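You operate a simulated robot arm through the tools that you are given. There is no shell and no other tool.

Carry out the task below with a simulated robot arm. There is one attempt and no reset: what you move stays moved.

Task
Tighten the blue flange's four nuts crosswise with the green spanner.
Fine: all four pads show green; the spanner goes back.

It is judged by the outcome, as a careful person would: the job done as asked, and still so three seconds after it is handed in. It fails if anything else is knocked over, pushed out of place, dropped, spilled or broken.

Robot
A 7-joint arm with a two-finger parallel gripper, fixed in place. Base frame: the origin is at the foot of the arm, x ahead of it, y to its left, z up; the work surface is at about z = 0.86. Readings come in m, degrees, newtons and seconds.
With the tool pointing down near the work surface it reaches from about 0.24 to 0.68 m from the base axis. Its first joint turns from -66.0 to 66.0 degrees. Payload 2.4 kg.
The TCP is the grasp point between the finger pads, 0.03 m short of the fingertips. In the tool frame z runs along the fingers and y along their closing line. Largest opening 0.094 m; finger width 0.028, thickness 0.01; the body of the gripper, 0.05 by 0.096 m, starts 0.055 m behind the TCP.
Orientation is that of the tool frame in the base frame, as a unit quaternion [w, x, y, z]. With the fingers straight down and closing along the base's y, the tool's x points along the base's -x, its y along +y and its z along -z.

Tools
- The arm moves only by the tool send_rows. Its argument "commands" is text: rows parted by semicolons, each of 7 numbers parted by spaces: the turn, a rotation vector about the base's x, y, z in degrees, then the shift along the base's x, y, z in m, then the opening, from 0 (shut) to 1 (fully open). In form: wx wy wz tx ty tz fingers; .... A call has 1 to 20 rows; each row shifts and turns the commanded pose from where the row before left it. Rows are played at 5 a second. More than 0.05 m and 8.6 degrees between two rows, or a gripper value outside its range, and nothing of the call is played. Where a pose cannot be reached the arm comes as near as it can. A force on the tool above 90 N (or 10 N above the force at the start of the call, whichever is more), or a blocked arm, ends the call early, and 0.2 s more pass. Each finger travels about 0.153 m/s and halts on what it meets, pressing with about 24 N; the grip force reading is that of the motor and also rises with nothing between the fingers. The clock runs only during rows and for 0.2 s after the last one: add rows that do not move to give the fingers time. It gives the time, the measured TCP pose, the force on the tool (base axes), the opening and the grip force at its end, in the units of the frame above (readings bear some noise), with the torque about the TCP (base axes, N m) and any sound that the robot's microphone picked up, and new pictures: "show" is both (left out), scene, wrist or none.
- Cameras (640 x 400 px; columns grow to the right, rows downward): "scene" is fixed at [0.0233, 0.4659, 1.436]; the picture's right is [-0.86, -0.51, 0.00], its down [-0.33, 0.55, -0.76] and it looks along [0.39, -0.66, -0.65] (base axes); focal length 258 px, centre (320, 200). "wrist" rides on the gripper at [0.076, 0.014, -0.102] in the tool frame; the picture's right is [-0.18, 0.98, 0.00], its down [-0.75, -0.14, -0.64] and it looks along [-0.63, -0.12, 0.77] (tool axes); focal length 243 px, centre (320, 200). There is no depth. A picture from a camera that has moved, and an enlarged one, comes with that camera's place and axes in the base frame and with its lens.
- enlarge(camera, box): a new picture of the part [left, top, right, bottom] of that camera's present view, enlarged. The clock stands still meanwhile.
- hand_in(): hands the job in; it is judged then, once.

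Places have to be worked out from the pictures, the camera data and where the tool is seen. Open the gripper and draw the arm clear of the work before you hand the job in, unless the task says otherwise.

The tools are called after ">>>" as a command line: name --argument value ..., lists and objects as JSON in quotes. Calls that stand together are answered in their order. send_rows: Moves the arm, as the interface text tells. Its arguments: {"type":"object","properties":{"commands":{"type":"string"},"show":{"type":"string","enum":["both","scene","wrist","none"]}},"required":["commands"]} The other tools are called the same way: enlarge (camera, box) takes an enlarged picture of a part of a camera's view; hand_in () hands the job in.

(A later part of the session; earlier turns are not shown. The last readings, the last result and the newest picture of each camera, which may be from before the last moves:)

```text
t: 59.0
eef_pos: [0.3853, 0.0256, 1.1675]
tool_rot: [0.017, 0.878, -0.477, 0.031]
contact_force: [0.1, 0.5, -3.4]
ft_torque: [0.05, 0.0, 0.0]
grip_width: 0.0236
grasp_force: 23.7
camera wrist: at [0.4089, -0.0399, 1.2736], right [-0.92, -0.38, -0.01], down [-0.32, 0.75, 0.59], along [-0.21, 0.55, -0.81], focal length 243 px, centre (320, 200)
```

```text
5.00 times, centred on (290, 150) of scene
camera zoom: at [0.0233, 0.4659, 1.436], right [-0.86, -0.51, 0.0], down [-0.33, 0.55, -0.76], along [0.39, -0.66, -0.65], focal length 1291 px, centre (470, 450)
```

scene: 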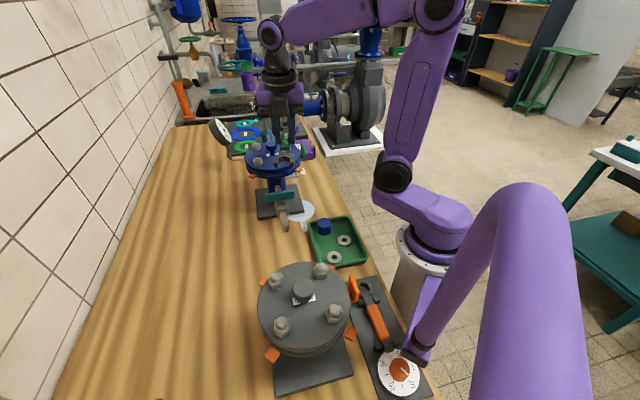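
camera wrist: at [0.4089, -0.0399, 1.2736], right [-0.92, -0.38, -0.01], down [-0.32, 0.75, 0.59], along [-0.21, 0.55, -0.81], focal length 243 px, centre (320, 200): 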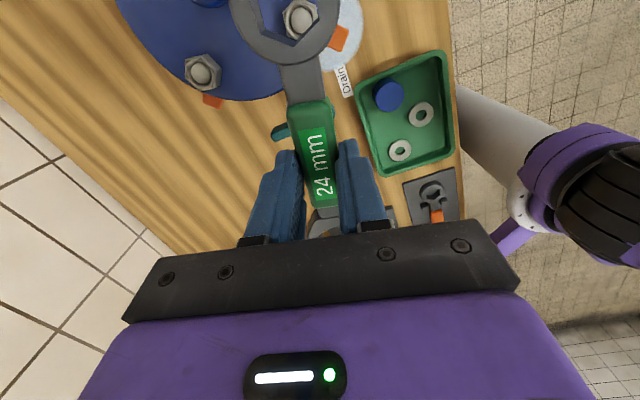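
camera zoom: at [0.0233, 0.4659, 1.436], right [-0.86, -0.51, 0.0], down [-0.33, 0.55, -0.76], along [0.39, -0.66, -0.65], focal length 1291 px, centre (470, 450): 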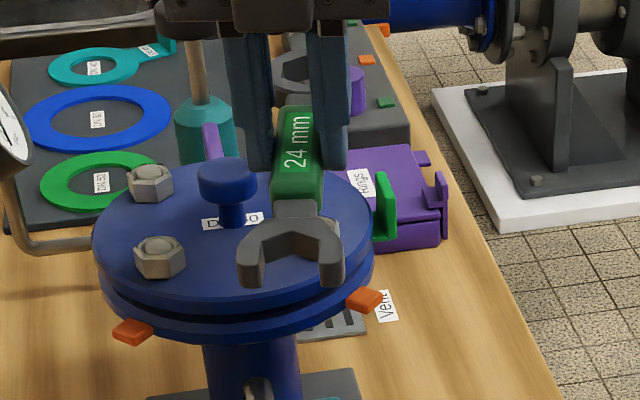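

The ring is nearly over N1. I'll zoom finely to measure the offset.

>>> enlarge --camera "wrist" --box '[270, 0, 334, 40]'

```text
10.00 times, centred on (302, 20) of wrist
camera zoom: at [0.4089, -0.0399, 1.2736], right [-0.92, -0.38, -0.01], down [-0.32, 0.75, 0.59], along [-0.21, 0.55, -0.81], focal length 2426 px, centre (500, 2000)
```

zoom: 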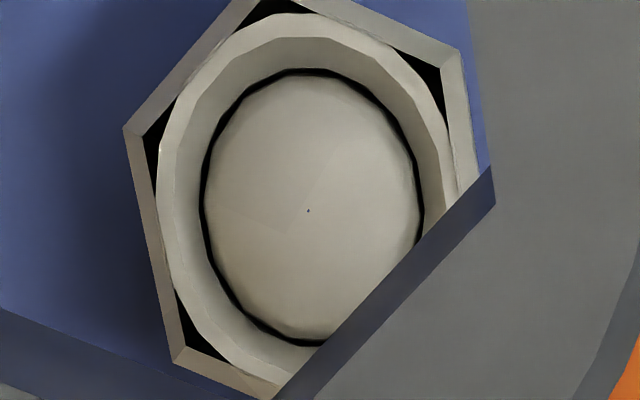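

The offset to N1 is about (-1 mm, +5.6 mm) and the angles agree within about 1.5°. I shift, trim the yaw by -1° and descend to about 10 mm above it.

>>> send_rows --commands "0 0 -1 -0.0011 0.0056 -0.02 0; 0 0 0 0 0 -0.02 0; 0 0 0 0 0 -0.02 0; 0 0 0 0 0 -0.01 0; 0 0 0 0 0 0 0; 0 0 0 0 0 0 0" --show "none"

>>> enlarge --camera "wrist" --box '[232, 0, 352, 75]'

>>> enlarge --camera "scene" --box '[240, 110, 340, 190]'

```text
t: 60.4
eef_pos: [0.3835, 0.0316, 1.0965]
tool_rot: [0.017, 0.874, -0.485, 0.031]
contact_force: [0.9, 0.3, -1.3]
ft_torque: [0.02, 0.03, -0.02]
grip_width: 0.0233
grasp_force: 24.1
```

```text
5.33 times, centred on (292, 38) of wrist
camera zoom: at [0.4063, -0.035, 1.2032], right [-0.93, -0.36, -0.01], down [-0.3, 0.75, 0.59], along [-0.2, 0.55, -0.81], focal length 1294 px, centre (469, 1067)
```

zoom: 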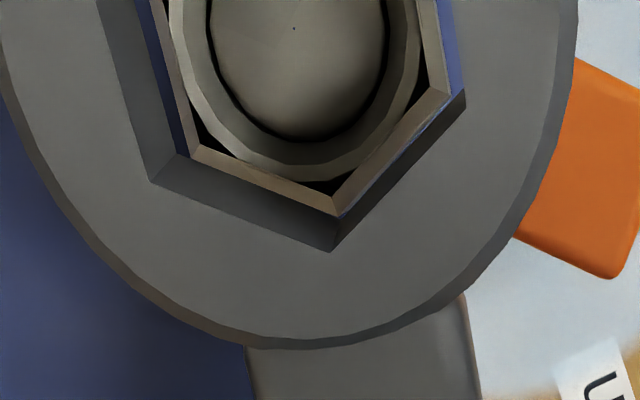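

```text
5.00 times, centred on (290, 150) of scene
camera zoom: at [0.0233, 0.4659, 1.436], right [-0.86, -0.51, 0.0], down [-0.33, 0.55, -0.76], along [0.39, -0.66, -0.65], focal length 1291 px, centre (470, 450)
```

zoom: 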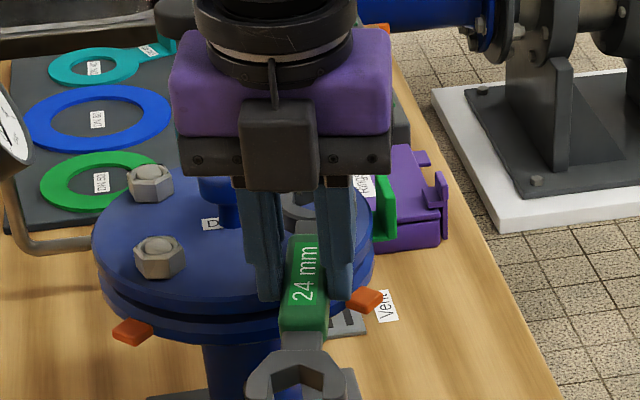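

The ring is within about 1 mm. I apply the small correction (+0.7, -0.7 mm, +1.5°) and lower onto the nut in steps.

>>> send_rows --commands "0 0 1.5 0.0007 -0.0007 -0.003 0; 0 0 0 0 0 -0.003 0; 0 0 0 0 0 -0.002 0; 0 0 0 0 0 0 0" --show "none"

>>> enlarge --camera "wrist" --box '[232, 0, 352, 75]'

```text
t: 61.4
eef_pos: [0.3829, 0.0295, 1.0895]
tool_rot: [0.017, 0.88, -0.473, 0.032]
contact_force: [2.1, -1.3, 8.7]
ft_torque: [-0.56, -0.45, 0.02]
grip_width: 0.0236
grasp_force: 24.5
```

```text
5.33 times, centred on (292, 38) of wrist
camera zoom: at [0.4077, -0.0348, 1.1957], right [-0.92, -0.39, -0.02], down [-0.32, 0.74, 0.59], along [-0.22, 0.55, -0.81], focal length 1294 px, centre (469, 1067)
```

zoom: 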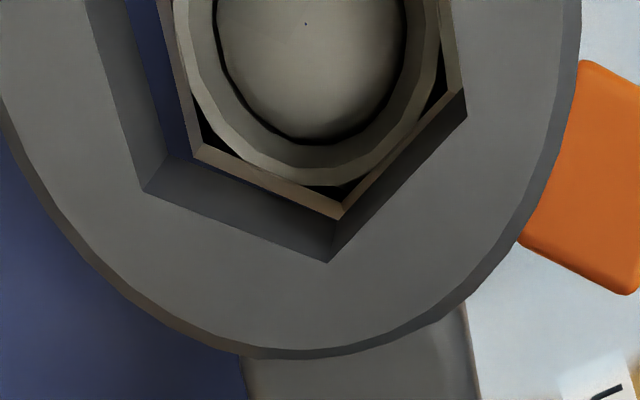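

The ring is touching the nut's rim. In the view the nut sits about 1.3 mm toward image-right in the hole. I lift 2 mm, shift and try again.

>>> send_rows --commands "0 0 0 0 0 0.003 0; 0 0 0 -0.001 -0.001 0 0; 0 0 0 0 0 -0.002 0; 0 0 0 0 0 0 0" --show "none"

>>> enlarge --camera "wrist" --box '[232, 0, 352, 75]'

>>> enlarge --camera "scene" --box '[260, 130, 320, 170]'

```text
t: 62.4
eef_pos: [0.3819, 0.0305, 1.0907]
tool_rot: [0.016, 0.881, -0.473, 0.031]
contact_force: [0.1, -0.1, -2.2]
ft_torque: [0.01, -0.02, 0.02]
grip_width: 0.0236
grasp_force: 23.7
```

```text
5.33 times, centred on (292, 38) of wrist
camera zoom: at [0.4067, -0.0353, 1.1967], right [-0.92, -0.39, -0.01], down [-0.32, 0.74, 0.59], along [-0.22, 0.55, -0.81], focal length 1294 px, centre (469, 1067)
```

zoom: 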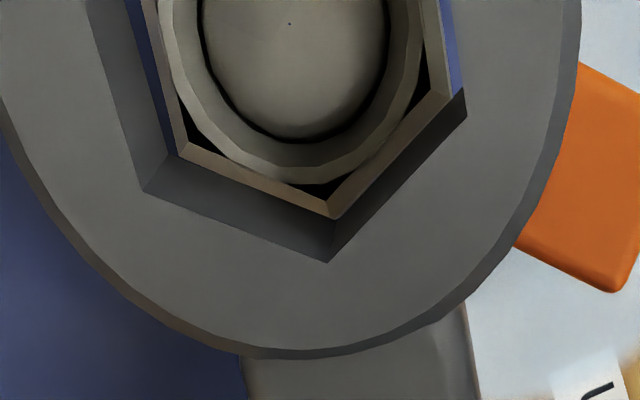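

```text
10.00 times, centred on (290, 150) of scene
camera zoom: at [0.0233, 0.4659, 1.436], right [-0.86, -0.51, 0.0], down [-0.33, 0.55, -0.76], along [0.39, -0.66, -0.65], focal length 2582 px, centre (620, 700)
```

zoom: 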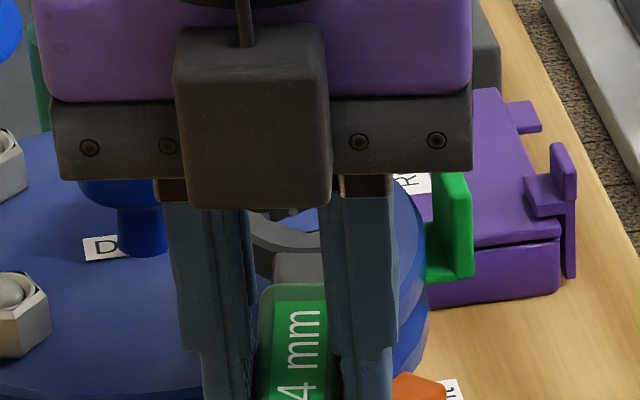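

Left and right are now balanced, but the handle-side gap is closed. I move 0.6 mm toward the handle and lower.

>>> send_rows --commands "0 0 0 -0.0002 0.0006 0 0; 0 0 0 0 0 -0.002 0; 0 0 0 0 0 -0.002 0; 0 0 0 0 0 0 0" --show "none"

>>> enlarge --camera "wrist" --box '[232, 0, 352, 75]'

```text
t: 63.4
eef_pos: [0.3815, 0.0286, 1.0849]
tool_rot: [0.017, 0.881, -0.473, 0.031]
contact_force: [-0.8, 0.9, -2.0]
ft_torque: [0.01, 0.04, -0.03]
grip_width: 0.0236
grasp_force: 24.3
```

```text
5.33 times, centred on (292, 38) of wrist
camera zoom: at [0.4073, -0.0347, 1.1923], right [-0.92, -0.39, -0.01], down [-0.32, 0.74, 0.59], along [-0.22, 0.55, -0.81], focal length 1294 px, centre (469, 1067)
```

zoom: 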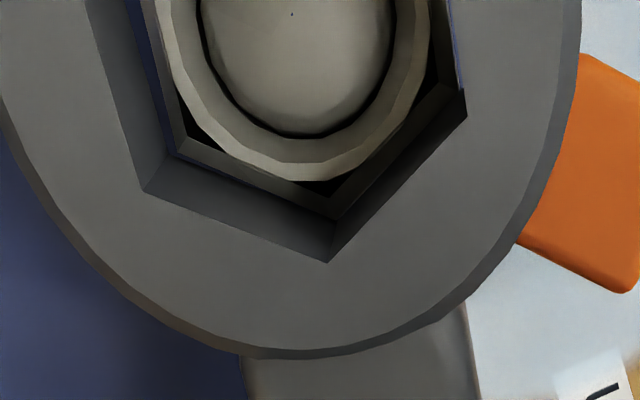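

No contact force, and the nut is inside the ring's mouth. I continue down.

>>> send_rows --commands "0 0 0 0 0 -0.002 0; 0 0 0 0 0 -0.002 0; 0 0 0 0 0 0 0" --show "none"

>>> enlarge --camera "wrist" --box '[232, 0, 352, 75]'

```text
t: 64.2
eef_pos: [0.3819, 0.0302, 1.0814]
tool_rot: [0.016, 0.88, -0.473, 0.031]
contact_force: [1.4, 0.7, -2.1]
ft_torque: [0.02, -0.04, 0.07]
grip_width: 0.0234
grasp_force: 23.6
```

```text
5.33 times, centred on (292, 38) of wrist
camera zoom: at [0.4068, -0.0349, 1.1885], right [-0.92, -0.39, -0.01], down [-0.32, 0.74, 0.59], along [-0.22, 0.55, -0.81], focal length 1294 px, centre (469, 1067)
```

zoom: 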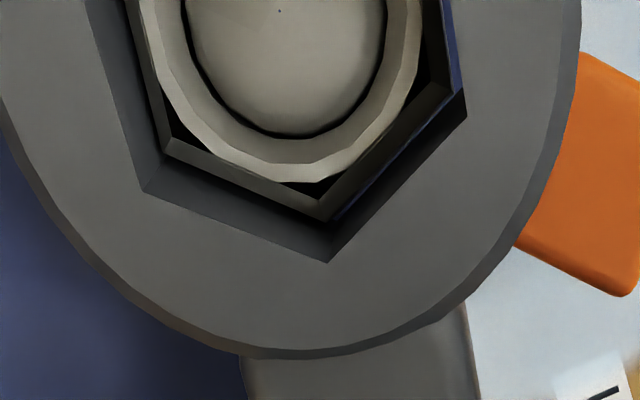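

Entering smoothly. I lower another 3 mm to seat.

>>> send_rows --commands "0 0 0 0 0 -0.0015 0; 0 0 0 0 0 -0.0015 0; 0 0 0 0 0 0 0" --show "none"

>>> enlarge --camera "wrist" --box '[232, 0, 352, 75]'

>>> enlarge --camera "scene" --box '[250, 120, 330, 180]'

```text
t: 65.0
eef_pos: [0.3809, 0.03, 1.0807]
tool_rot: [0.016, 0.881, -0.472, 0.032]
contact_force: [3.4, -0.3, -0.7]
ft_torque: [-0.09, -0.2, 0.14]
grip_width: 0.0234
grasp_force: 24.0
```

```text
5.33 times, centred on (292, 38) of wrist
camera zoom: at [0.4065, -0.0349, 1.1859], right [-0.92, -0.39, -0.01], down [-0.32, 0.74, 0.59], along [-0.22, 0.55, -0.81], focal length 1294 px, centre (469, 1067)
```

zoom: 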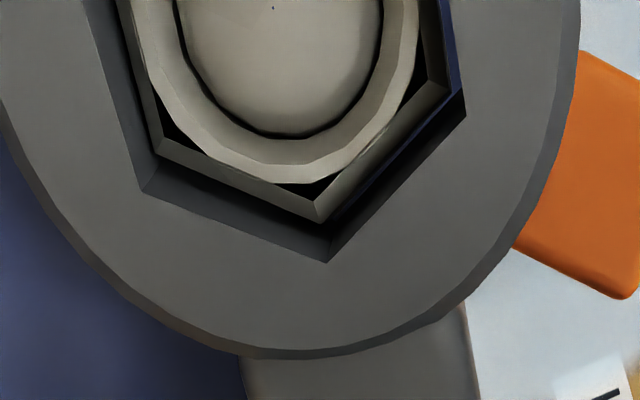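

```text
6.67 times, centred on (290, 150) of scene
camera zoom: at [0.0234, 0.4659, 1.436], right [-0.86, -0.51, 0.0], down [-0.33, 0.55, -0.76], along [0.39, -0.66, -0.65], focal length 1721 px, centre (520, 533)
```

zoom: 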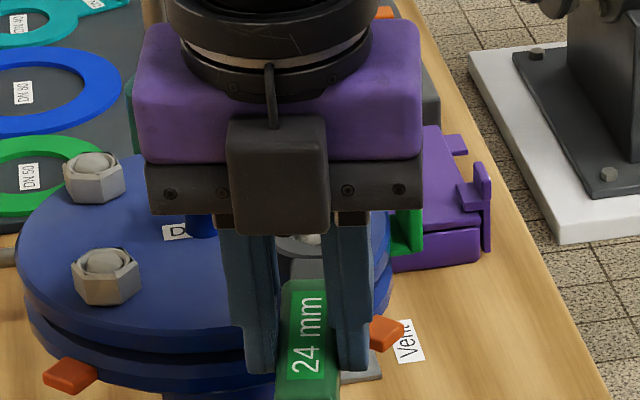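

There's a light side load only. I trim 0.4 mm and lower 2 mm more for good engagement depth.

>>> send_rows --commands "0 0 0 0.0005 0.0002 -0.001 0; 0 0 0 0 0 -0.0015 0; 0 0 0 0 0 0 0" --show "none"

>>> enlarge --camera "wrist" --box '[232, 0, 352, 75]'

```text
t: 65.8
eef_pos: [0.3828, 0.0305, 1.0774]
tool_rot: [0.017, 0.88, -0.474, 0.031]
contact_force: [4.7, -6.6, 0.9]
ft_torque: [-0.33, -0.23, -0.07]
grip_width: 0.0233
grasp_force: 23.9
```

```text
5.33 times, centred on (292, 38) of wrist
camera zoom: at [0.407, -0.0346, 1.1843], right [-0.92, -0.39, -0.01], down [-0.32, 0.74, 0.59], along [-0.22, 0.55, -0.81], focal length 1294 px, centre (469, 1067)
```

zoom: 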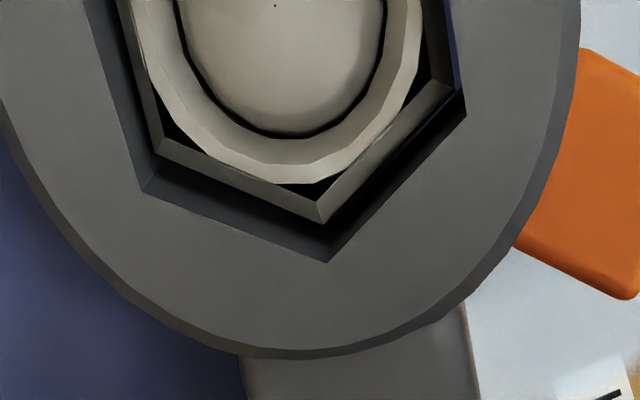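

Seated. A slight pull toward the handle side remains, so I trim 0.5 mm during the first step. Then I turn clockwise, 16° first.

>>> send_rows --commands "0 0 -4 0.00484 0.00233 0 0; 0 0 -4 0.00482 0.0025 0 0; 0 0 -4 0.00498 0.00216 0 0; 0 0 -4 0.00512 0.0018 0 0; 0 0 0 0 0 0 0" --show "none"

>>> enlarge --camera "wrist" --box '[212, 0, 372, 100]'

```text
t: 67.0
eef_pos: [0.4017, 0.0396, 1.077]
tool_rot: [0.021, 0.805, -0.592, 0.028]
contact_force: [-3.2, -1.6, 5.9]
ft_torque: [-0.23, 0.02, 0.18]
grip_width: 0.0236
grasp_force: 23.6
```

```text
4.00 times, centred on (292, 50) of wrist
camera zoom: at [0.4076, -0.0302, 1.1839], right [-0.99, -0.12, -0.01], down [-0.1, 0.8, 0.59], along [-0.06, 0.59, -0.81], focal length 970 px, centre (432, 800)
```

zoom: 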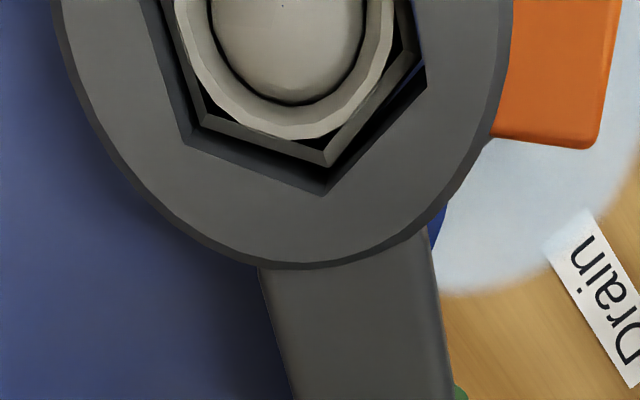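

The nut turns with the ring under light torque. I continue.

>>> send_rows --commands "0 0 -4 0.00524 0.00144 0 0; 0 0 -4 0.00532 0.00107 0 0; 0 0 -4 0.00539 0.0007 0 0; 0 0 -4 0.00542 0.00033 0 0; 0 0 0 0 0 0 0" --show "none"

>>> enlarge --camera "wrist" --box '[212, 0, 372, 100]'

>>> enlarge --camera "scene" --box '[240, 110, 340, 190]'

```text
t: 68.2
eef_pos: [0.4236, 0.0425, 1.0782]
tool_rot: [0.022, 0.715, -0.698, 0.026]
contact_force: [-3.6, 4.5, -6.6]
ft_torque: [0.78, 0.08, 0.09]
grip_width: 0.024
grasp_force: 23.5
```

```text
4.00 times, centred on (292, 50) of wrist
camera zoom: at [0.4096, -0.0264, 1.1841], right [-0.99, 0.16, -0.02], down [0.12, 0.8, 0.59], along [0.11, 0.58, -0.81], focal length 970 px, centre (432, 800)
```

zoom: 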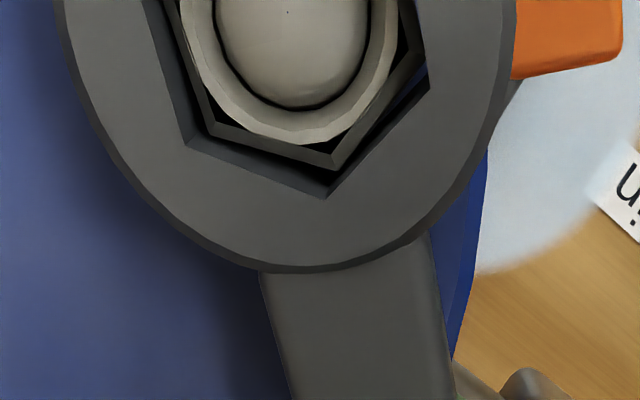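

```text
5.00 times, centred on (290, 150) of scene
camera zoom: at [0.0233, 0.466, 1.4359], right [-0.86, -0.51, 0.0], down [-0.33, 0.55, -0.76], along [0.39, -0.66, -0.65], focal length 1291 px, centre (470, 450)
```

zoom: 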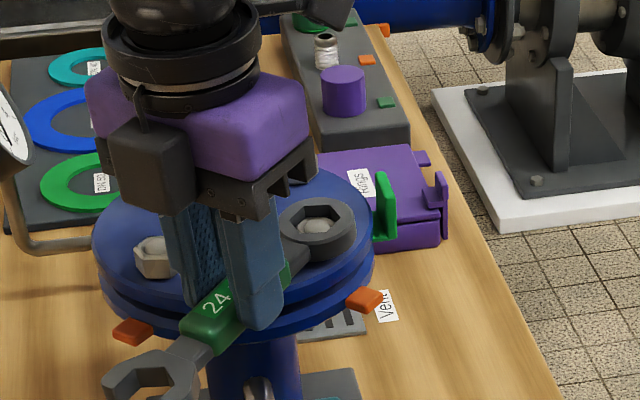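

The nut has turned about 24° so far. Clearance to N4 is still fine, so I continue another 12°.

>>> send_rows --commands "0 0 -4 0.00543 -0.00006 0 0; 0 0 -4 0.00541 -0.00044 0 0; 0 0 -4 0.00537 -0.00081 0 0; 0 0 0 0 0 0 0" --show "none"

>>> enlarge --camera "wrist" --box '[212, 0, 372, 100]'

>>> enlarge --camera "scene" --box '[240, 110, 340, 190]'

```text
t: 69.2
eef_pos: [0.4391, 0.0418, 1.079]
tool_rot: [-0.027, -0.639, 0.769, -0.021]
contact_force: [-13.9, 8.5, 14.4]
ft_torque: [0.21, 0.28, -0.01]
grip_width: 0.0236
grasp_force: 23.8
```

```text
4.00 times, centred on (292, 50) of wrist
camera zoom: at [0.4118, -0.0235, 1.1853], right [-0.93, 0.36, -0.01], down [0.29, 0.76, 0.59], along [0.22, 0.54, -0.81], focal length 970 px, centre (432, 800)
```

zoom: 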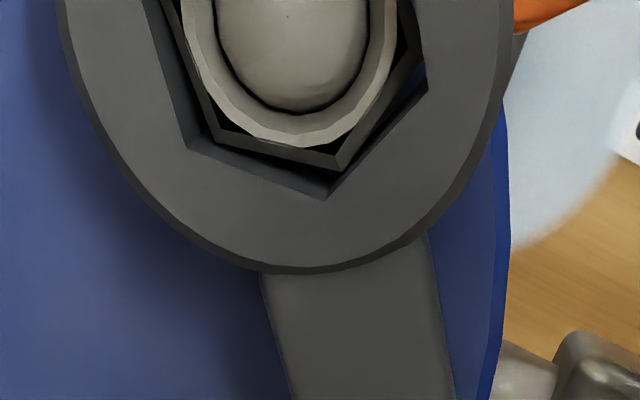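

```text
5.00 times, centred on (290, 150) of scene
camera zoom: at [0.0227, 0.4662, 1.4359], right [-0.86, -0.51, 0.0], down [-0.33, 0.55, -0.76], along [0.39, -0.66, -0.65], focal length 1291 px, centre (470, 450)
```

zoom: 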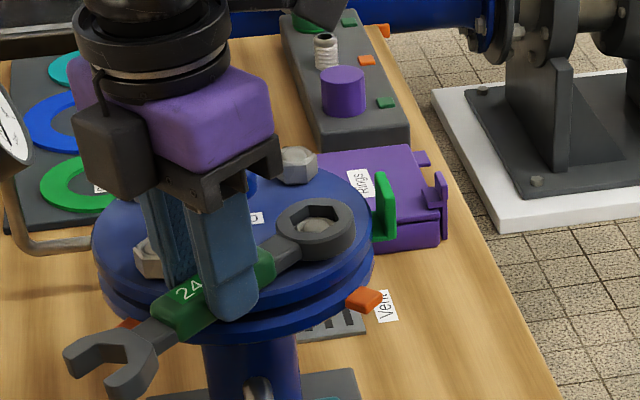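

About 34° turned. One more small step, then I'll re-engage a flat further back.

>>> send_rows --commands "0 0 -3 0.00398 -0.0008 0.0008 0; 0 0 -2 0.00265 -0.00067 0 0; 0 0 0 0 0 0 0" --show "none"

>>> enlarge --camera "wrist" --box '[212, 0, 372, 100]'

>>> enlarge --camera "scene" --box '[250, 130, 310, 170]'

```text
t: 70.0
eef_pos: [0.4457, 0.0398, 1.0788]
tool_rot: [-0.027, -0.604, 0.796, -0.021]
contact_force: [-14.0, 1.4, 11.1]
ft_torque: [0.51, 0.21, 0.29]
grip_width: 0.0238
grasp_force: 23.5
```

```text
4.00 times, centred on (292, 50) of wrist
camera zoom: at [0.4127, -0.0224, 1.1853], right [-0.9, 0.44, -0.01], down [0.35, 0.73, 0.59], along [0.27, 0.52, -0.81], focal length 970 px, centre (432, 800)
```

zoom: 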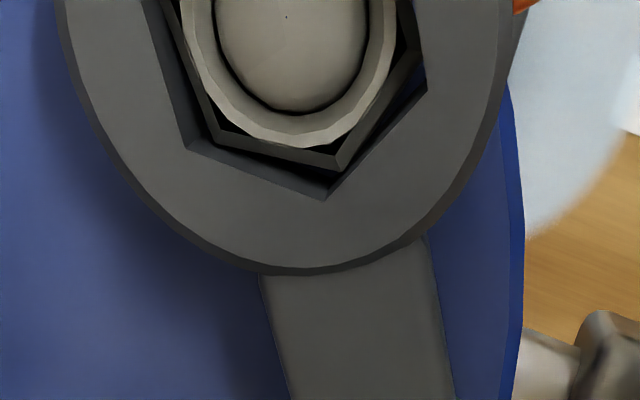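

```text
10.00 times, centred on (280, 150) of scene
camera zoom: at [0.0227, 0.4659, 1.436], right [-0.86, -0.51, 0.0], down [-0.33, 0.55, -0.76], along [0.39, -0.66, -0.65], focal length 2582 px, centre (720, 700)
```

zoom: 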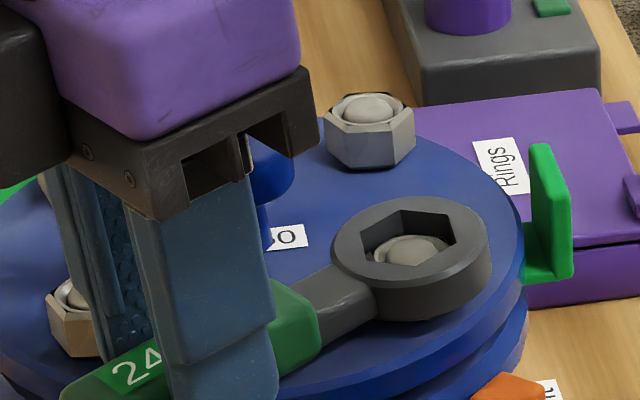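

N1 isn't green yet and the finger is nearing N4. I back off to the middle of the play, then lift, re-engage 60° further back and continue.

>>> send_rows --commands "0 0 4 -0.00528 0.00127 0 0; 0 0 4 -0.00535 0.00091 0 0; 0 0 0 0 0 0 0" --show "none"

>>> enlarge --camera "wrist" --box '[212, 0, 372, 100]'

```text
t: 70.8
eef_pos: [0.4362, 0.0423, 1.0787]
tool_rot: [-0.025, -0.659, 0.751, -0.024]
contact_force: [-1.7, -3.6, -0.1]
ft_torque: [0.0, -0.05, -0.14]
grip_width: 0.0238
grasp_force: 24.0
```

```text
4.00 times, centred on (292, 50) of wrist
camera zoom: at [0.4122, -0.0244, 1.1843], right [-0.95, 0.31, -0.01], down [0.24, 0.77, 0.59], along [0.19, 0.56, -0.81], focal length 970 px, centre (432, 800)
```

zoom: 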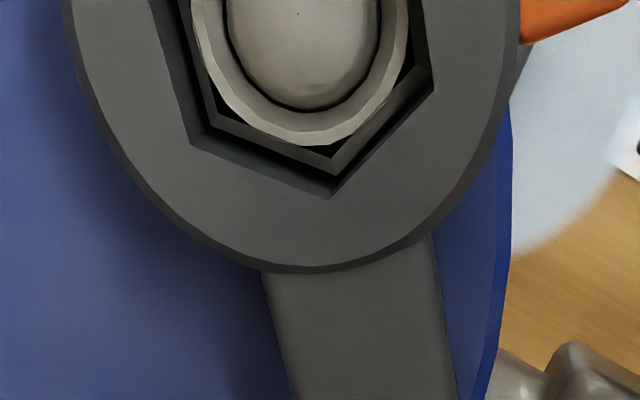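

Centred with low forces. I lift off slowly.

>>> send_rows --commands "0 0 0 0 -0.0003 0.003 0; 0 0 0 0 0 0.003 0; 0 0 0 0 0 0.004 0; 0 0 0 0 0 0.004 0; 0 0 0 0 0 0.008 0; 0 0 0 0 0 0 0" --show "none"

>>> enlarge --camera "wrist" --box '[212, 0, 372, 100]'

```text
t: 72.2
eef_pos: [0.4353, 0.0418, 1.1019]
tool_rot: [-0.026, -0.659, 0.751, -0.022]
contact_force: [0.0, 0.0, -1.8]
ft_torque: [-0.01, 0.01, -0.01]
grip_width: 0.0235
grasp_force: 23.9
```

```text
4.00 times, centred on (292, 50) of wrist
camera zoom: at [0.4113, -0.0237, 1.2069], right [-0.95, 0.31, -0.01], down [0.24, 0.77, 0.59], along [0.19, 0.56, -0.81], focal length 970 px, centre (432, 800)
```

zoom: 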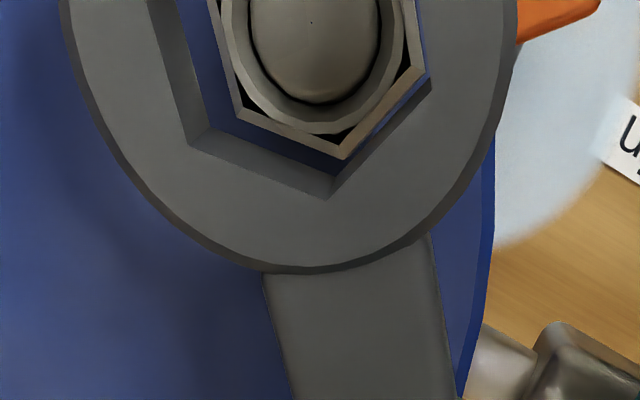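

It came off cleanly. I orbit +61° about the nut axis to the next engagement (handle at about 143°).

>>> send_rows --commands "0 0 7.625 -0.01032 0.00068 0.004 0; 0 0 7.625 -0.01033 -0.00069 0 0; 0 0 7.625 -0.01014 -0.00206 0 0; 0 0 7.625 -0.00977 -0.00338 0 0; 0 0 7.625 -0.00924 -0.00465 0 0; 0 0 7.625 -0.00855 -0.00584 0 0; 0 0 7.625 -0.0077 -0.00692 0 0; 0 0 7.625 -0.0067 -0.00787 0 0; 0 0 0 0 0 -0.004 0; 0 0 0 0 0 0 0; 0 0 0 0 0 0 0" --show "both"

>>> enlarge --camera "wrist" --box '[232, 0, 352, 75]'

```text
t: 74.6
eef_pos: [0.362, 0.0103, 1.1001]
tool_rot: [0.011, 0.949, -0.314, 0.033]
contact_force: [0.2, 0.1, -2.1]
ft_torque: [-0.01, 0.02, 0.01]
grip_width: 0.0237
grasp_force: 23.9
camera wrist: at [0.4075, -0.0417, 1.2064], right [-0.73, -0.68, -0.01], down [-0.56, 0.59, 0.59], along [-0.39, 0.44, -0.81], focal length 243 px, centre (320, 200)
```

scene: 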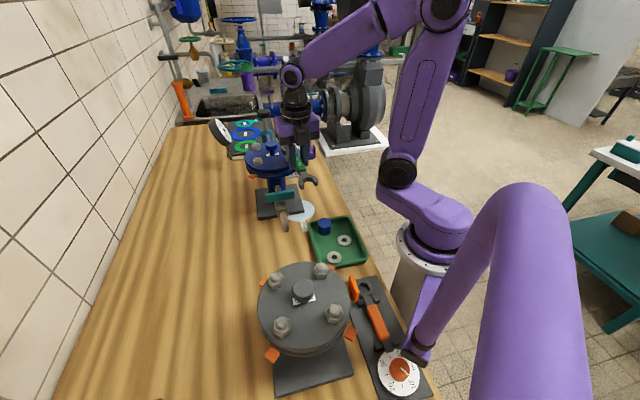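
wrist: 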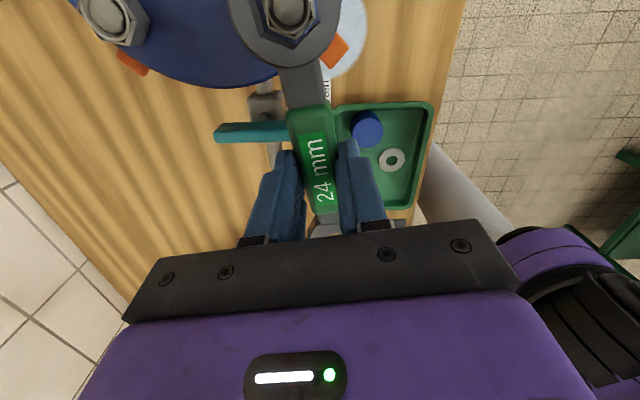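

```text
5.33 times, centred on (292, 38) of wrist
camera zoom: at [0.4075, -0.0417, 1.2064], right [-0.73, -0.68, -0.01], down [-0.56, 0.59, 0.59], along [-0.39, 0.44, -0.81], focal length 1294 px, centre (469, 1067)
```

zoom: 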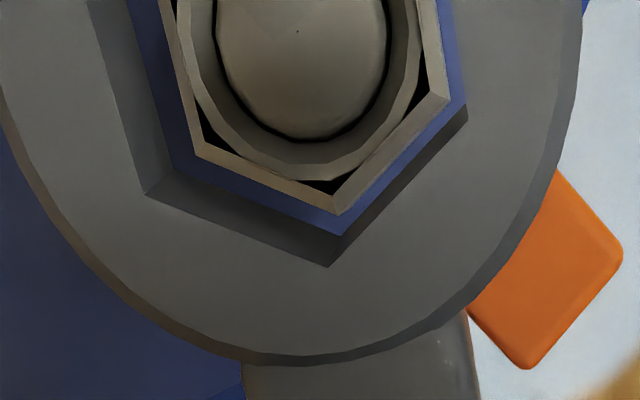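

Re-alignment needs only about 1 mm. I shift (−0.1, +1.0 mm), add 1° and lower in steps.

>>> send_rows --commands "0 0 1 -0.0001 0.001 -0.004 0; 0 0 0 0 0 -0.003 0; 0 0 0 0 0 -0.003 0; 0 0 0 0 0 -0.002 0; 0 0 0 0 0 0 0" --show "none"

>>> enlarge --camera "wrist" --box '[232, 0, 352, 75]'

```text
t: 75.8
eef_pos: [0.3626, 0.0114, 1.0869]
tool_rot: [0.011, 0.952, -0.306, 0.033]
contact_force: [-0.7, -1.1, -2.4]
ft_torque: [0.0, -0.02, 0.0]
grip_width: 0.0238
grasp_force: 24.2
```

```text
5.33 times, centred on (292, 38) of wrist
camera zoom: at [0.4091, -0.0394, 1.1944], right [-0.72, -0.69, -0.01], down [-0.57, 0.58, 0.59], along [-0.4, 0.43, -0.81], focal length 1294 px, centre (469, 1067)
```

zoom: 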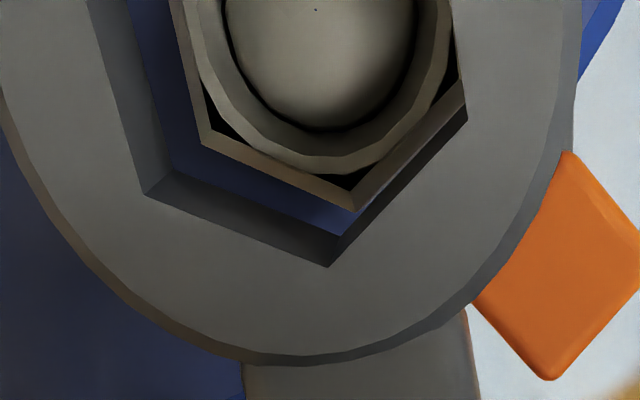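

The nut now appears about 1.2–1.7 mm to the right in the hole. I correct back (−0.7, −1.2 mm) and lower 2 mm.

>>> send_rows --commands "0 0 0 -0.0007 -0.0012 0 0; 0 0 0 0 0 -0.002 0; 0 0 0 0 0 0 0; 0 0 0 0 0 0 0" --show "none"

>>> enlarge --camera "wrist" --box '[232, 0, 352, 75]'

```text
t: 76.8
eef_pos: [0.3624, 0.0115, 1.0862]
tool_rot: [0.009, 0.952, -0.305, 0.035]
contact_force: [-0.8, 2.7, 8.3]
ft_torque: [-0.42, -0.5, 0.09]
grip_width: 0.0237
grasp_force: 23.7
```

```text
5.33 times, centred on (292, 38) of wrist
camera zoom: at [0.4087, -0.0399, 1.192], right [-0.72, -0.69, -0.01], down [-0.57, 0.58, 0.59], along [-0.4, 0.43, -0.81], focal length 1294 px, centre (469, 1067)
```

zoom: 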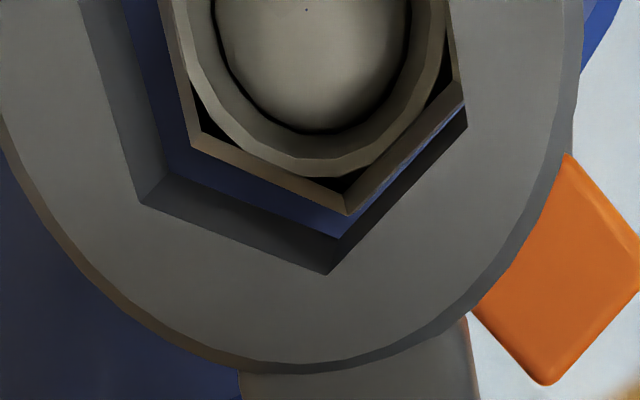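

The ring touched on the far side of the nut. The gaps show it must move about 1.2 mm away from the handle and 1.2 mm right, so net y −1.7 mm. I lift, shift and lower again.

>>> send_rows --commands "0 0 0 0 0 0.003 0; 0 0 0 -0.0001 -0.0017 0 0; 0 0 0 0 0 -0.0015 0; 0 0 0 0 0 0 0; 0 0 0 0 0 0 0" --show "none"

>>> enlarge --camera "wrist" --box '[232, 0, 352, 75]'

```text
t: 78.0
eef_pos: [0.3615, 0.0091, 1.0878]
tool_rot: [0.01, 0.951, -0.306, 0.033]
contact_force: [-1.1, -0.1, -1.8]
ft_torque: [0.01, 0.03, 0.03]
grip_width: 0.0235
grasp_force: 24.2
```

```text
5.33 times, centred on (292, 38) of wrist
camera zoom: at [0.4088, -0.0417, 1.1939], right [-0.72, -0.69, -0.01], down [-0.57, 0.58, 0.59], along [-0.4, 0.43, -0.81], focal length 1294 px, centre (469, 1067)
```

zoom: 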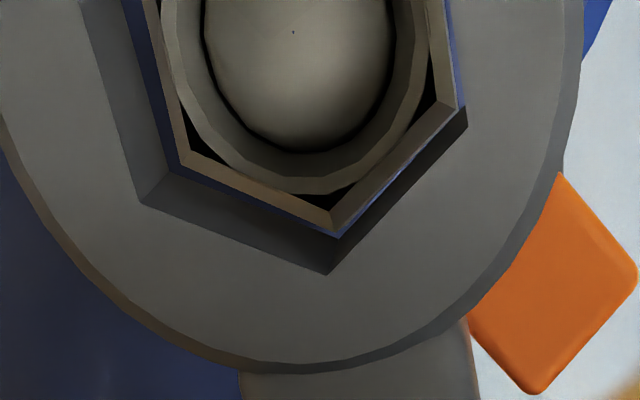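

The gaps now look even all round. I lower.

>>> send_rows --commands "0 0 0 0 0 -0.002 0; 0 0 0 0 0 -0.002 0; 0 0 0 0 0 -0.002 0; 0 0 0 0 0 0 0" --show "none"

>>> enlarge --camera "wrist" --box '[232, 0, 352, 75]'

```text
t: 79.0
eef_pos: [0.3609, 0.0096, 1.0815]
tool_rot: [0.012, 0.951, -0.306, 0.033]
contact_force: [2.3, 0.3, -1.1]
ft_torque: [-0.03, -0.06, 0.05]
grip_width: 0.0236
grasp_force: 23.7
```

```text
5.33 times, centred on (292, 38) of wrist
camera zoom: at [0.4082, -0.0416, 1.1881], right [-0.72, -0.69, -0.01], down [-0.57, 0.58, 0.59], along [-0.4, 0.43, -0.81], focal length 1294 px, centre (469, 1067)
```

zoom: 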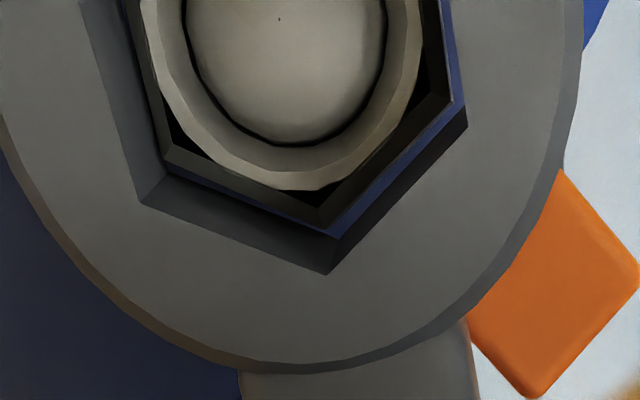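

It's entering. I trim slightly and lower 4 mm more.

>>> send_rows --commands "0 0 0 0.0003 0.0002 -0.0015 0; 0 0 0 0 0 -0.0015 0; 0 0 0 0 0 -0.001 0; 0 0 0 0 0 0 0" --show "none"

>>> enlarge --camera "wrist" --box '[232, 0, 352, 75]'

```text
t: 80.0
eef_pos: [0.361, 0.0105, 1.0773]
tool_rot: [0.011, 0.952, -0.305, 0.034]
contact_force: [1.7, 0.4, -1.6]
ft_torque: [-0.03, -0.08, 0.08]
grip_width: 0.0236
grasp_force: 23.8
```

```text
5.33 times, centred on (292, 38) of wrist
camera zoom: at [0.4087, -0.0415, 1.1838], right [-0.72, -0.69, -0.01], down [-0.57, 0.58, 0.59], along [-0.4, 0.43, -0.81], focal length 1294 px, centre (469, 1067)
```

zoom: 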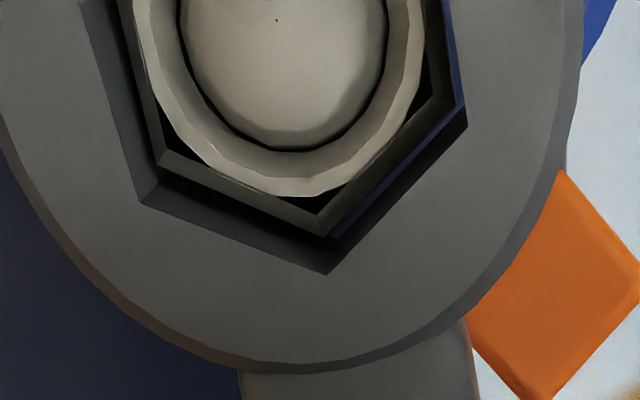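

Seated again. I resume clockwise turning, with pad checks.

>>> send_rows --commands "0 0 -4 0.00331 0.00432 0 0; 0 0 -4 0.00361 0.00408 0 0; 0 0 -4 0.00388 0.00382 0 0; 0 0 0 0 0 0 0" --show "none"

>>> enlarge --camera "wrist" --box '[212, 0, 372, 100]'

```text
t: 81.0
eef_pos: [0.3725, 0.0209, 1.0768]
tool_rot: [0.015, 0.914, -0.404, 0.032]
contact_force: [-5.8, -5.1, 2.7]
ft_torque: [-0.07, 0.32, 0.51]
grip_width: 0.0241
grasp_force: 24.2
```

```text
4.00 times, centred on (292, 50) of wrist
camera zoom: at [0.4068, -0.0392, 1.1836], right [-0.85, -0.53, -0.01], down [-0.43, 0.68, 0.59], along [-0.3, 0.5, -0.81], focal length 970 px, centre (432, 800)
```

zoom: 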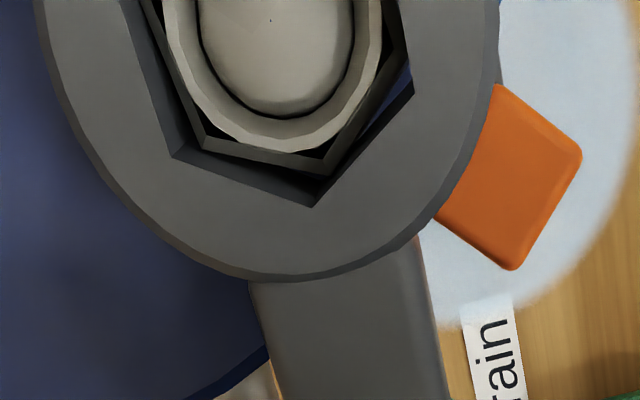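

Torque is building again. I continue 8° more.

>>> send_rows --commands "0 0 -4 0.00414 0.00353 0 0; 0 0 -4 0.00438 0.00324 0 0; 0 0 0 0 0 0 0" --show "none"

>>> enlarge --camera "wrist" --box '[212, 0, 372, 100]'

```text
t: 81.8
eef_pos: [0.3806, 0.0285, 1.0768]
tool_rot: [0.017, 0.884, -0.466, 0.031]
contact_force: [-11.5, -1.7, 4.2]
ft_torque: [0.1, 0.42, 0.47]
grip_width: 0.0238
grasp_force: 23.6
```

```text
4.00 times, centred on (292, 50) of wrist
camera zoom: at [0.407, -0.0362, 1.1835], right [-0.92, -0.4, -0.01], down [-0.33, 0.74, 0.59], along [-0.23, 0.54, -0.81], focal length 970 px, centre (432, 800)
```

zoom: 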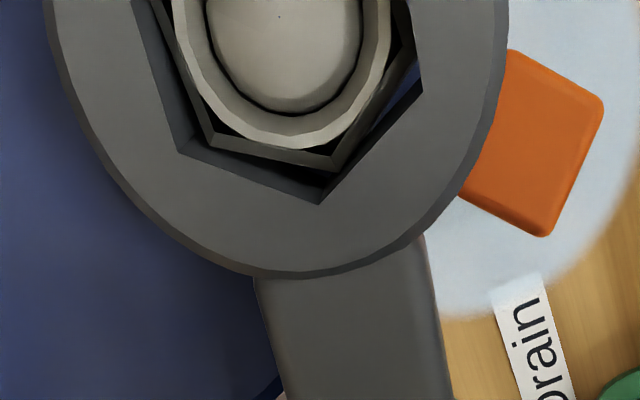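

Still orange, with the resistance rising. I continue in 4° steps.

>>> send_rows --commands "0 0 -4 0.00459 0.00293 0 0; 0 0 0 0 0 0 0" --show "none"

>>> send_rows --commands "0 0 -4 0.00479 0.00259 0 0; 0 0 0 0 0 0 0" --show "none"

>>> enlarge --camera "wrist" --box '[212, 0, 372, 100]'

```text
t: 82.4
eef_pos: [0.3854, 0.031, 1.076]
tool_rot: [0.018, 0.868, -0.496, 0.029]
contact_force: [-17.3, 4.8, 12.1]
ft_torque: [-0.06, 0.37, 0.44]
grip_width: 0.0237
grasp_force: 24.8
```

```text
t: 83.0
eef_pos: [0.3915, 0.0341, 1.0776]
tool_rot: [0.02, 0.85, -0.526, 0.029]
contact_force: [-19.5, 2.8, 9.2]
ft_torque: [0.09, 0.47, 0.28]
grip_width: 0.0234
grasp_force: 23.9
```

```text
4.00 times, centred on (292, 50) of wrist
camera zoom: at [0.4077, -0.0338, 1.1829], right [-0.96, -0.27, -0.01], down [-0.23, 0.78, 0.59], along [-0.15, 0.57, -0.81], focal length 970 px, centre (432, 800)
```

zoom: 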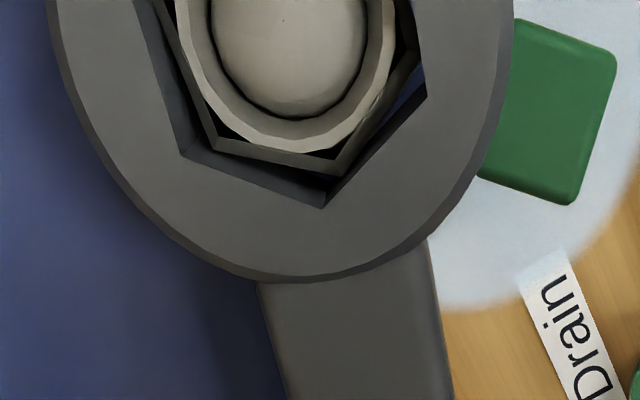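

N1's pad is green. I back off to mid-play.

>>> send_rows --commands "0 0 4 -0.00479 -0.00259 0 0; 0 0 4 -0.00459 -0.00293 0 0; 0 0 0 0 0 0 0" --show "none"

>>> enlarge --camera "wrist" --box '[212, 0, 372, 100]'

```text
t: 83.8
eef_pos: [0.3808, 0.0286, 1.0763]
tool_rot: [0.016, 0.884, -0.466, 0.033]
contact_force: [1.2, -6.3, -0.5]
ft_torque: [-0.17, -0.08, -0.11]
grip_width: 0.0237
grasp_force: 24.1
```

```text
4.00 times, centred on (292, 50) of wrist
camera zoom: at [0.4078, -0.0356, 1.1828], right [-0.91, -0.4, -0.01], down [-0.34, 0.74, 0.59], along [-0.23, 0.54, -0.81], focal length 970 px, centre (432, 800)
```

zoom: 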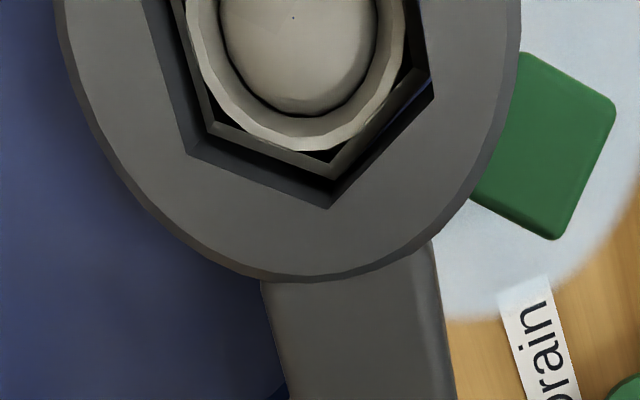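

Centred and still green. I trim 0.4 mm and lift off to a clear height.

>>> send_rows --commands "0 0 0 0.0002 -0.0004 0.002 0; 0 0 0 0 0 0.003 0; 0 0 0 0 0 0.004 0; 0 0 0 0 0 0.006 0; 0 0 0 0 0 0.01 0; 0 0 0 0 0 0.03 0; 0 0 0 0 0 0.035 0; 0 0 0 0 0 0 0; 0 0 0 0 0 0 0" --show "both"

>>> enlarge --camera "wrist" --box '[212, 0, 372, 100]'

>>> enlarge --camera "scene" --box '[230, 110, 330, 190]'

```text
t: 85.8
eef_pos: [0.3828, 0.0292, 1.169]
tool_rot: [0.016, 0.884, -0.466, 0.031]
contact_force: [-0.1, -0.8, -2.4]
ft_torque: [0.05, 0.02, 0.02]
grip_width: 0.0235
grasp_force: 24.3
camera wrist: at [0.4087, -0.0359, 1.2758], right [-0.91, -0.4, -0.01], down [-0.33, 0.74, 0.59], along [-0.23, 0.54, -0.81], focal length 243 px, centre (320, 200)
```

scene: 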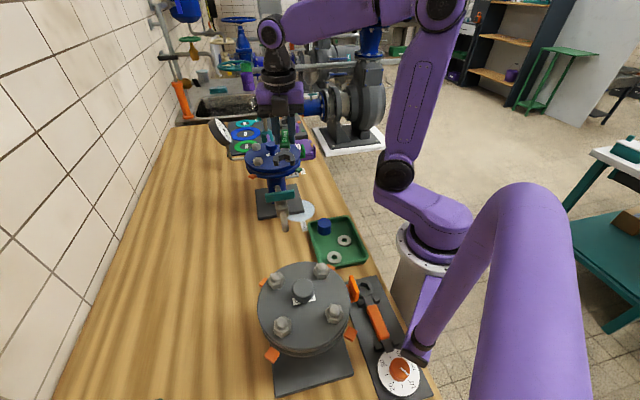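
wrist: 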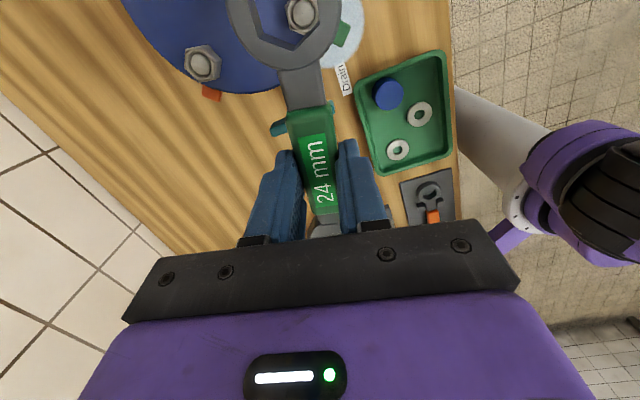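

```text
4.00 times, centred on (292, 50) of wrist
camera zoom: at [0.4087, -0.0359, 1.2758], right [-0.91, -0.4, -0.01], down [-0.33, 0.74, 0.59], along [-0.23, 0.54, -0.81], focal length 970 px, centre (432, 800)
```

zoom: 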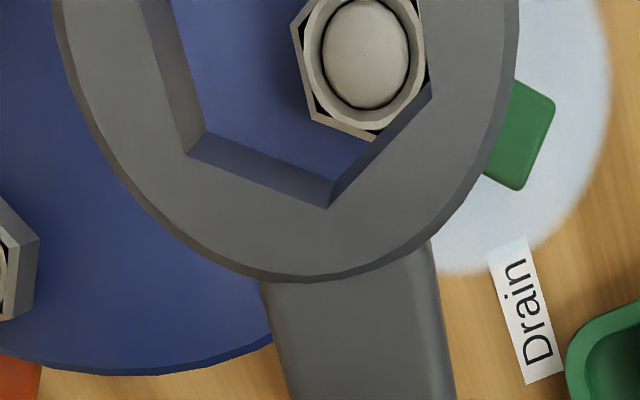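

```text
5.00 times, centred on (280, 150) of scene
camera zoom: at [0.0233, 0.4659, 1.436], right [-0.86, -0.51, 0.0], down [-0.33, 0.55, -0.76], along [0.39, -0.66, -0.65], focal length 1291 px, centre (520, 450)
```

zoom: 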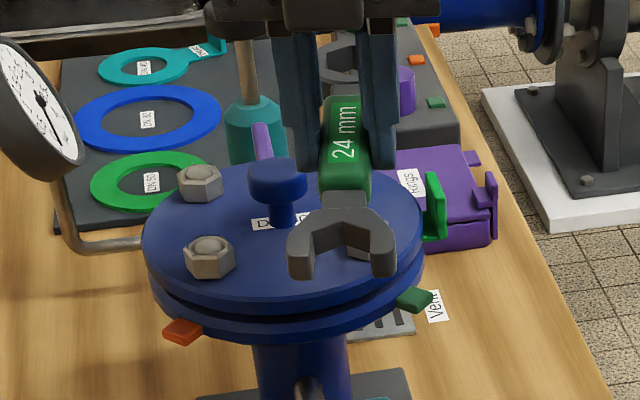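

N1 is done and green. The ring is level to the tool again, so I remove the 4° tilt and go to the left nut N4 (handle at 94°, TCP about (0.483, 0.1025)).

>>> send_rows --commands "0 0 -7.6 0.025 0.0183 0 0; 0 0 -7.6 0.025 0.0183 0 0; 0 0 -7.6 0.025 0.0183 0 0; 0 0 -7.6 0.0249 0.0184 0 0; 2 0.14 0 0 0 0 0; 2 0.14 0 0 0 0 0; 0 0 0 0 0 -0.03 0; 0 0 0 0 0 -0.03 0; 0 0 0 0 0 0 0; 0 0 0 0 0 0 0" --show "wrist"

>>> enlarge --camera "wrist" --box '[232, 0, 352, 75]'

>>> enlarge --camera "scene" --box '[230, 110, 330, 190]'

```text
t: 88.0
eef_pos: [0.4834, 0.1018, 1.1075]
tool_rot: [0.0, 0.731, -0.682, 0.0]
contact_force: [0.5, 0.2, -2.0]
ft_torque: [0.03, -0.03, -0.01]
grip_width: 0.0237
grasp_force: 23.7
camera wrist: at [0.4727, 0.0247, 1.2088], right [-0.99, 0.11, 0.0], down [0.09, 0.76, 0.64], along [0.07, 0.64, -0.77], focal length 243 px, centre (320, 200)
```

wrist: 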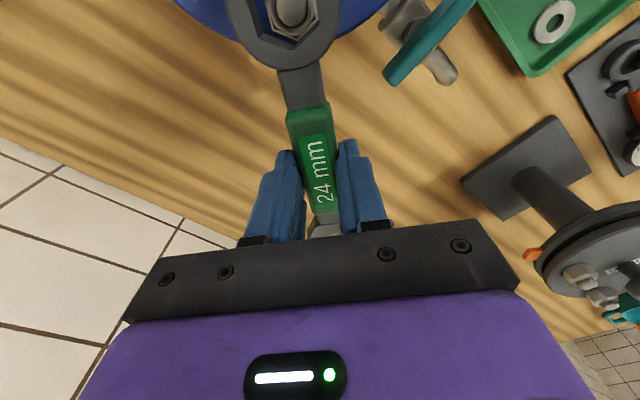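

```text
5.33 times, centred on (292, 38) of wrist
camera zoom: at [0.4727, 0.0247, 1.2088], right [-0.99, 0.11, 0.0], down [0.09, 0.76, 0.64], along [0.07, 0.64, -0.77], focal length 1294 px, centre (469, 1067)
```

zoom: 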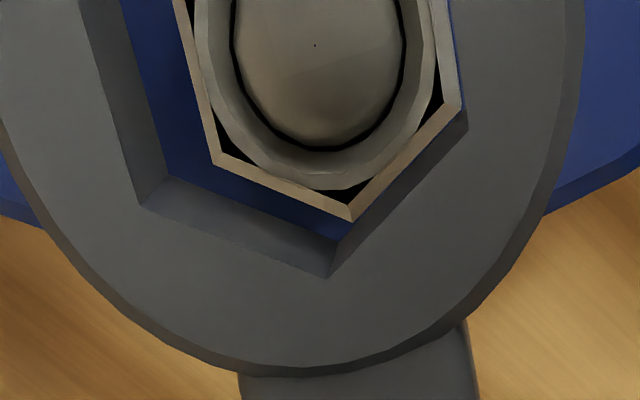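

```text
5.00 times, centred on (280, 150) of scene
camera zoom: at [0.0233, 0.4659, 1.436], right [-0.86, -0.51, 0.0], down [-0.33, 0.55, -0.76], along [0.39, -0.66, -0.65], focal length 1291 px, centre (520, 450)
```

zoom: 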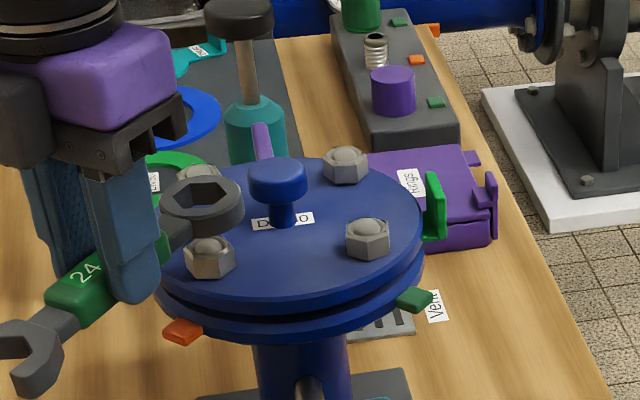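

The offset is under 1 mm. I correct by (0.2, 0.6 mm) and lower to about 5 mm above the nut.

>>> send_rows --commands "0 0 0 0.0002 0.0006 -0.005 0; 0 0 0 0 0 -0.005 0; 0 0 0 0 0 -0.004 0; 0 0 0 0 0 0 0; 0 0 0 0 0 0 0" --show "none"

>>> enlarge --camera "wrist" --box '[232, 0, 352, 75]'

```text
t: 89.2
eef_pos: [0.4825, 0.1019, 1.0927]
tool_rot: [0.001, 0.731, -0.682, 0.0]
contact_force: [0.5, 0.1, -1.6]
ft_torque: [-0.01, 0.01, 0.02]
grip_width: 0.0237
grasp_force: 24.3
```

```text
5.33 times, centred on (292, 38) of wrist
camera zoom: at [0.4729, 0.0259, 1.1938], right [-0.99, 0.11, 0.0], down [0.09, 0.76, 0.64], along [0.07, 0.64, -0.77], focal length 1294 px, centre (469, 1067)
```

zoom: 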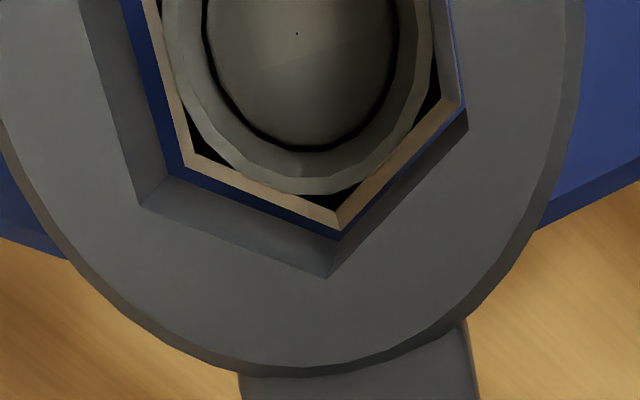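

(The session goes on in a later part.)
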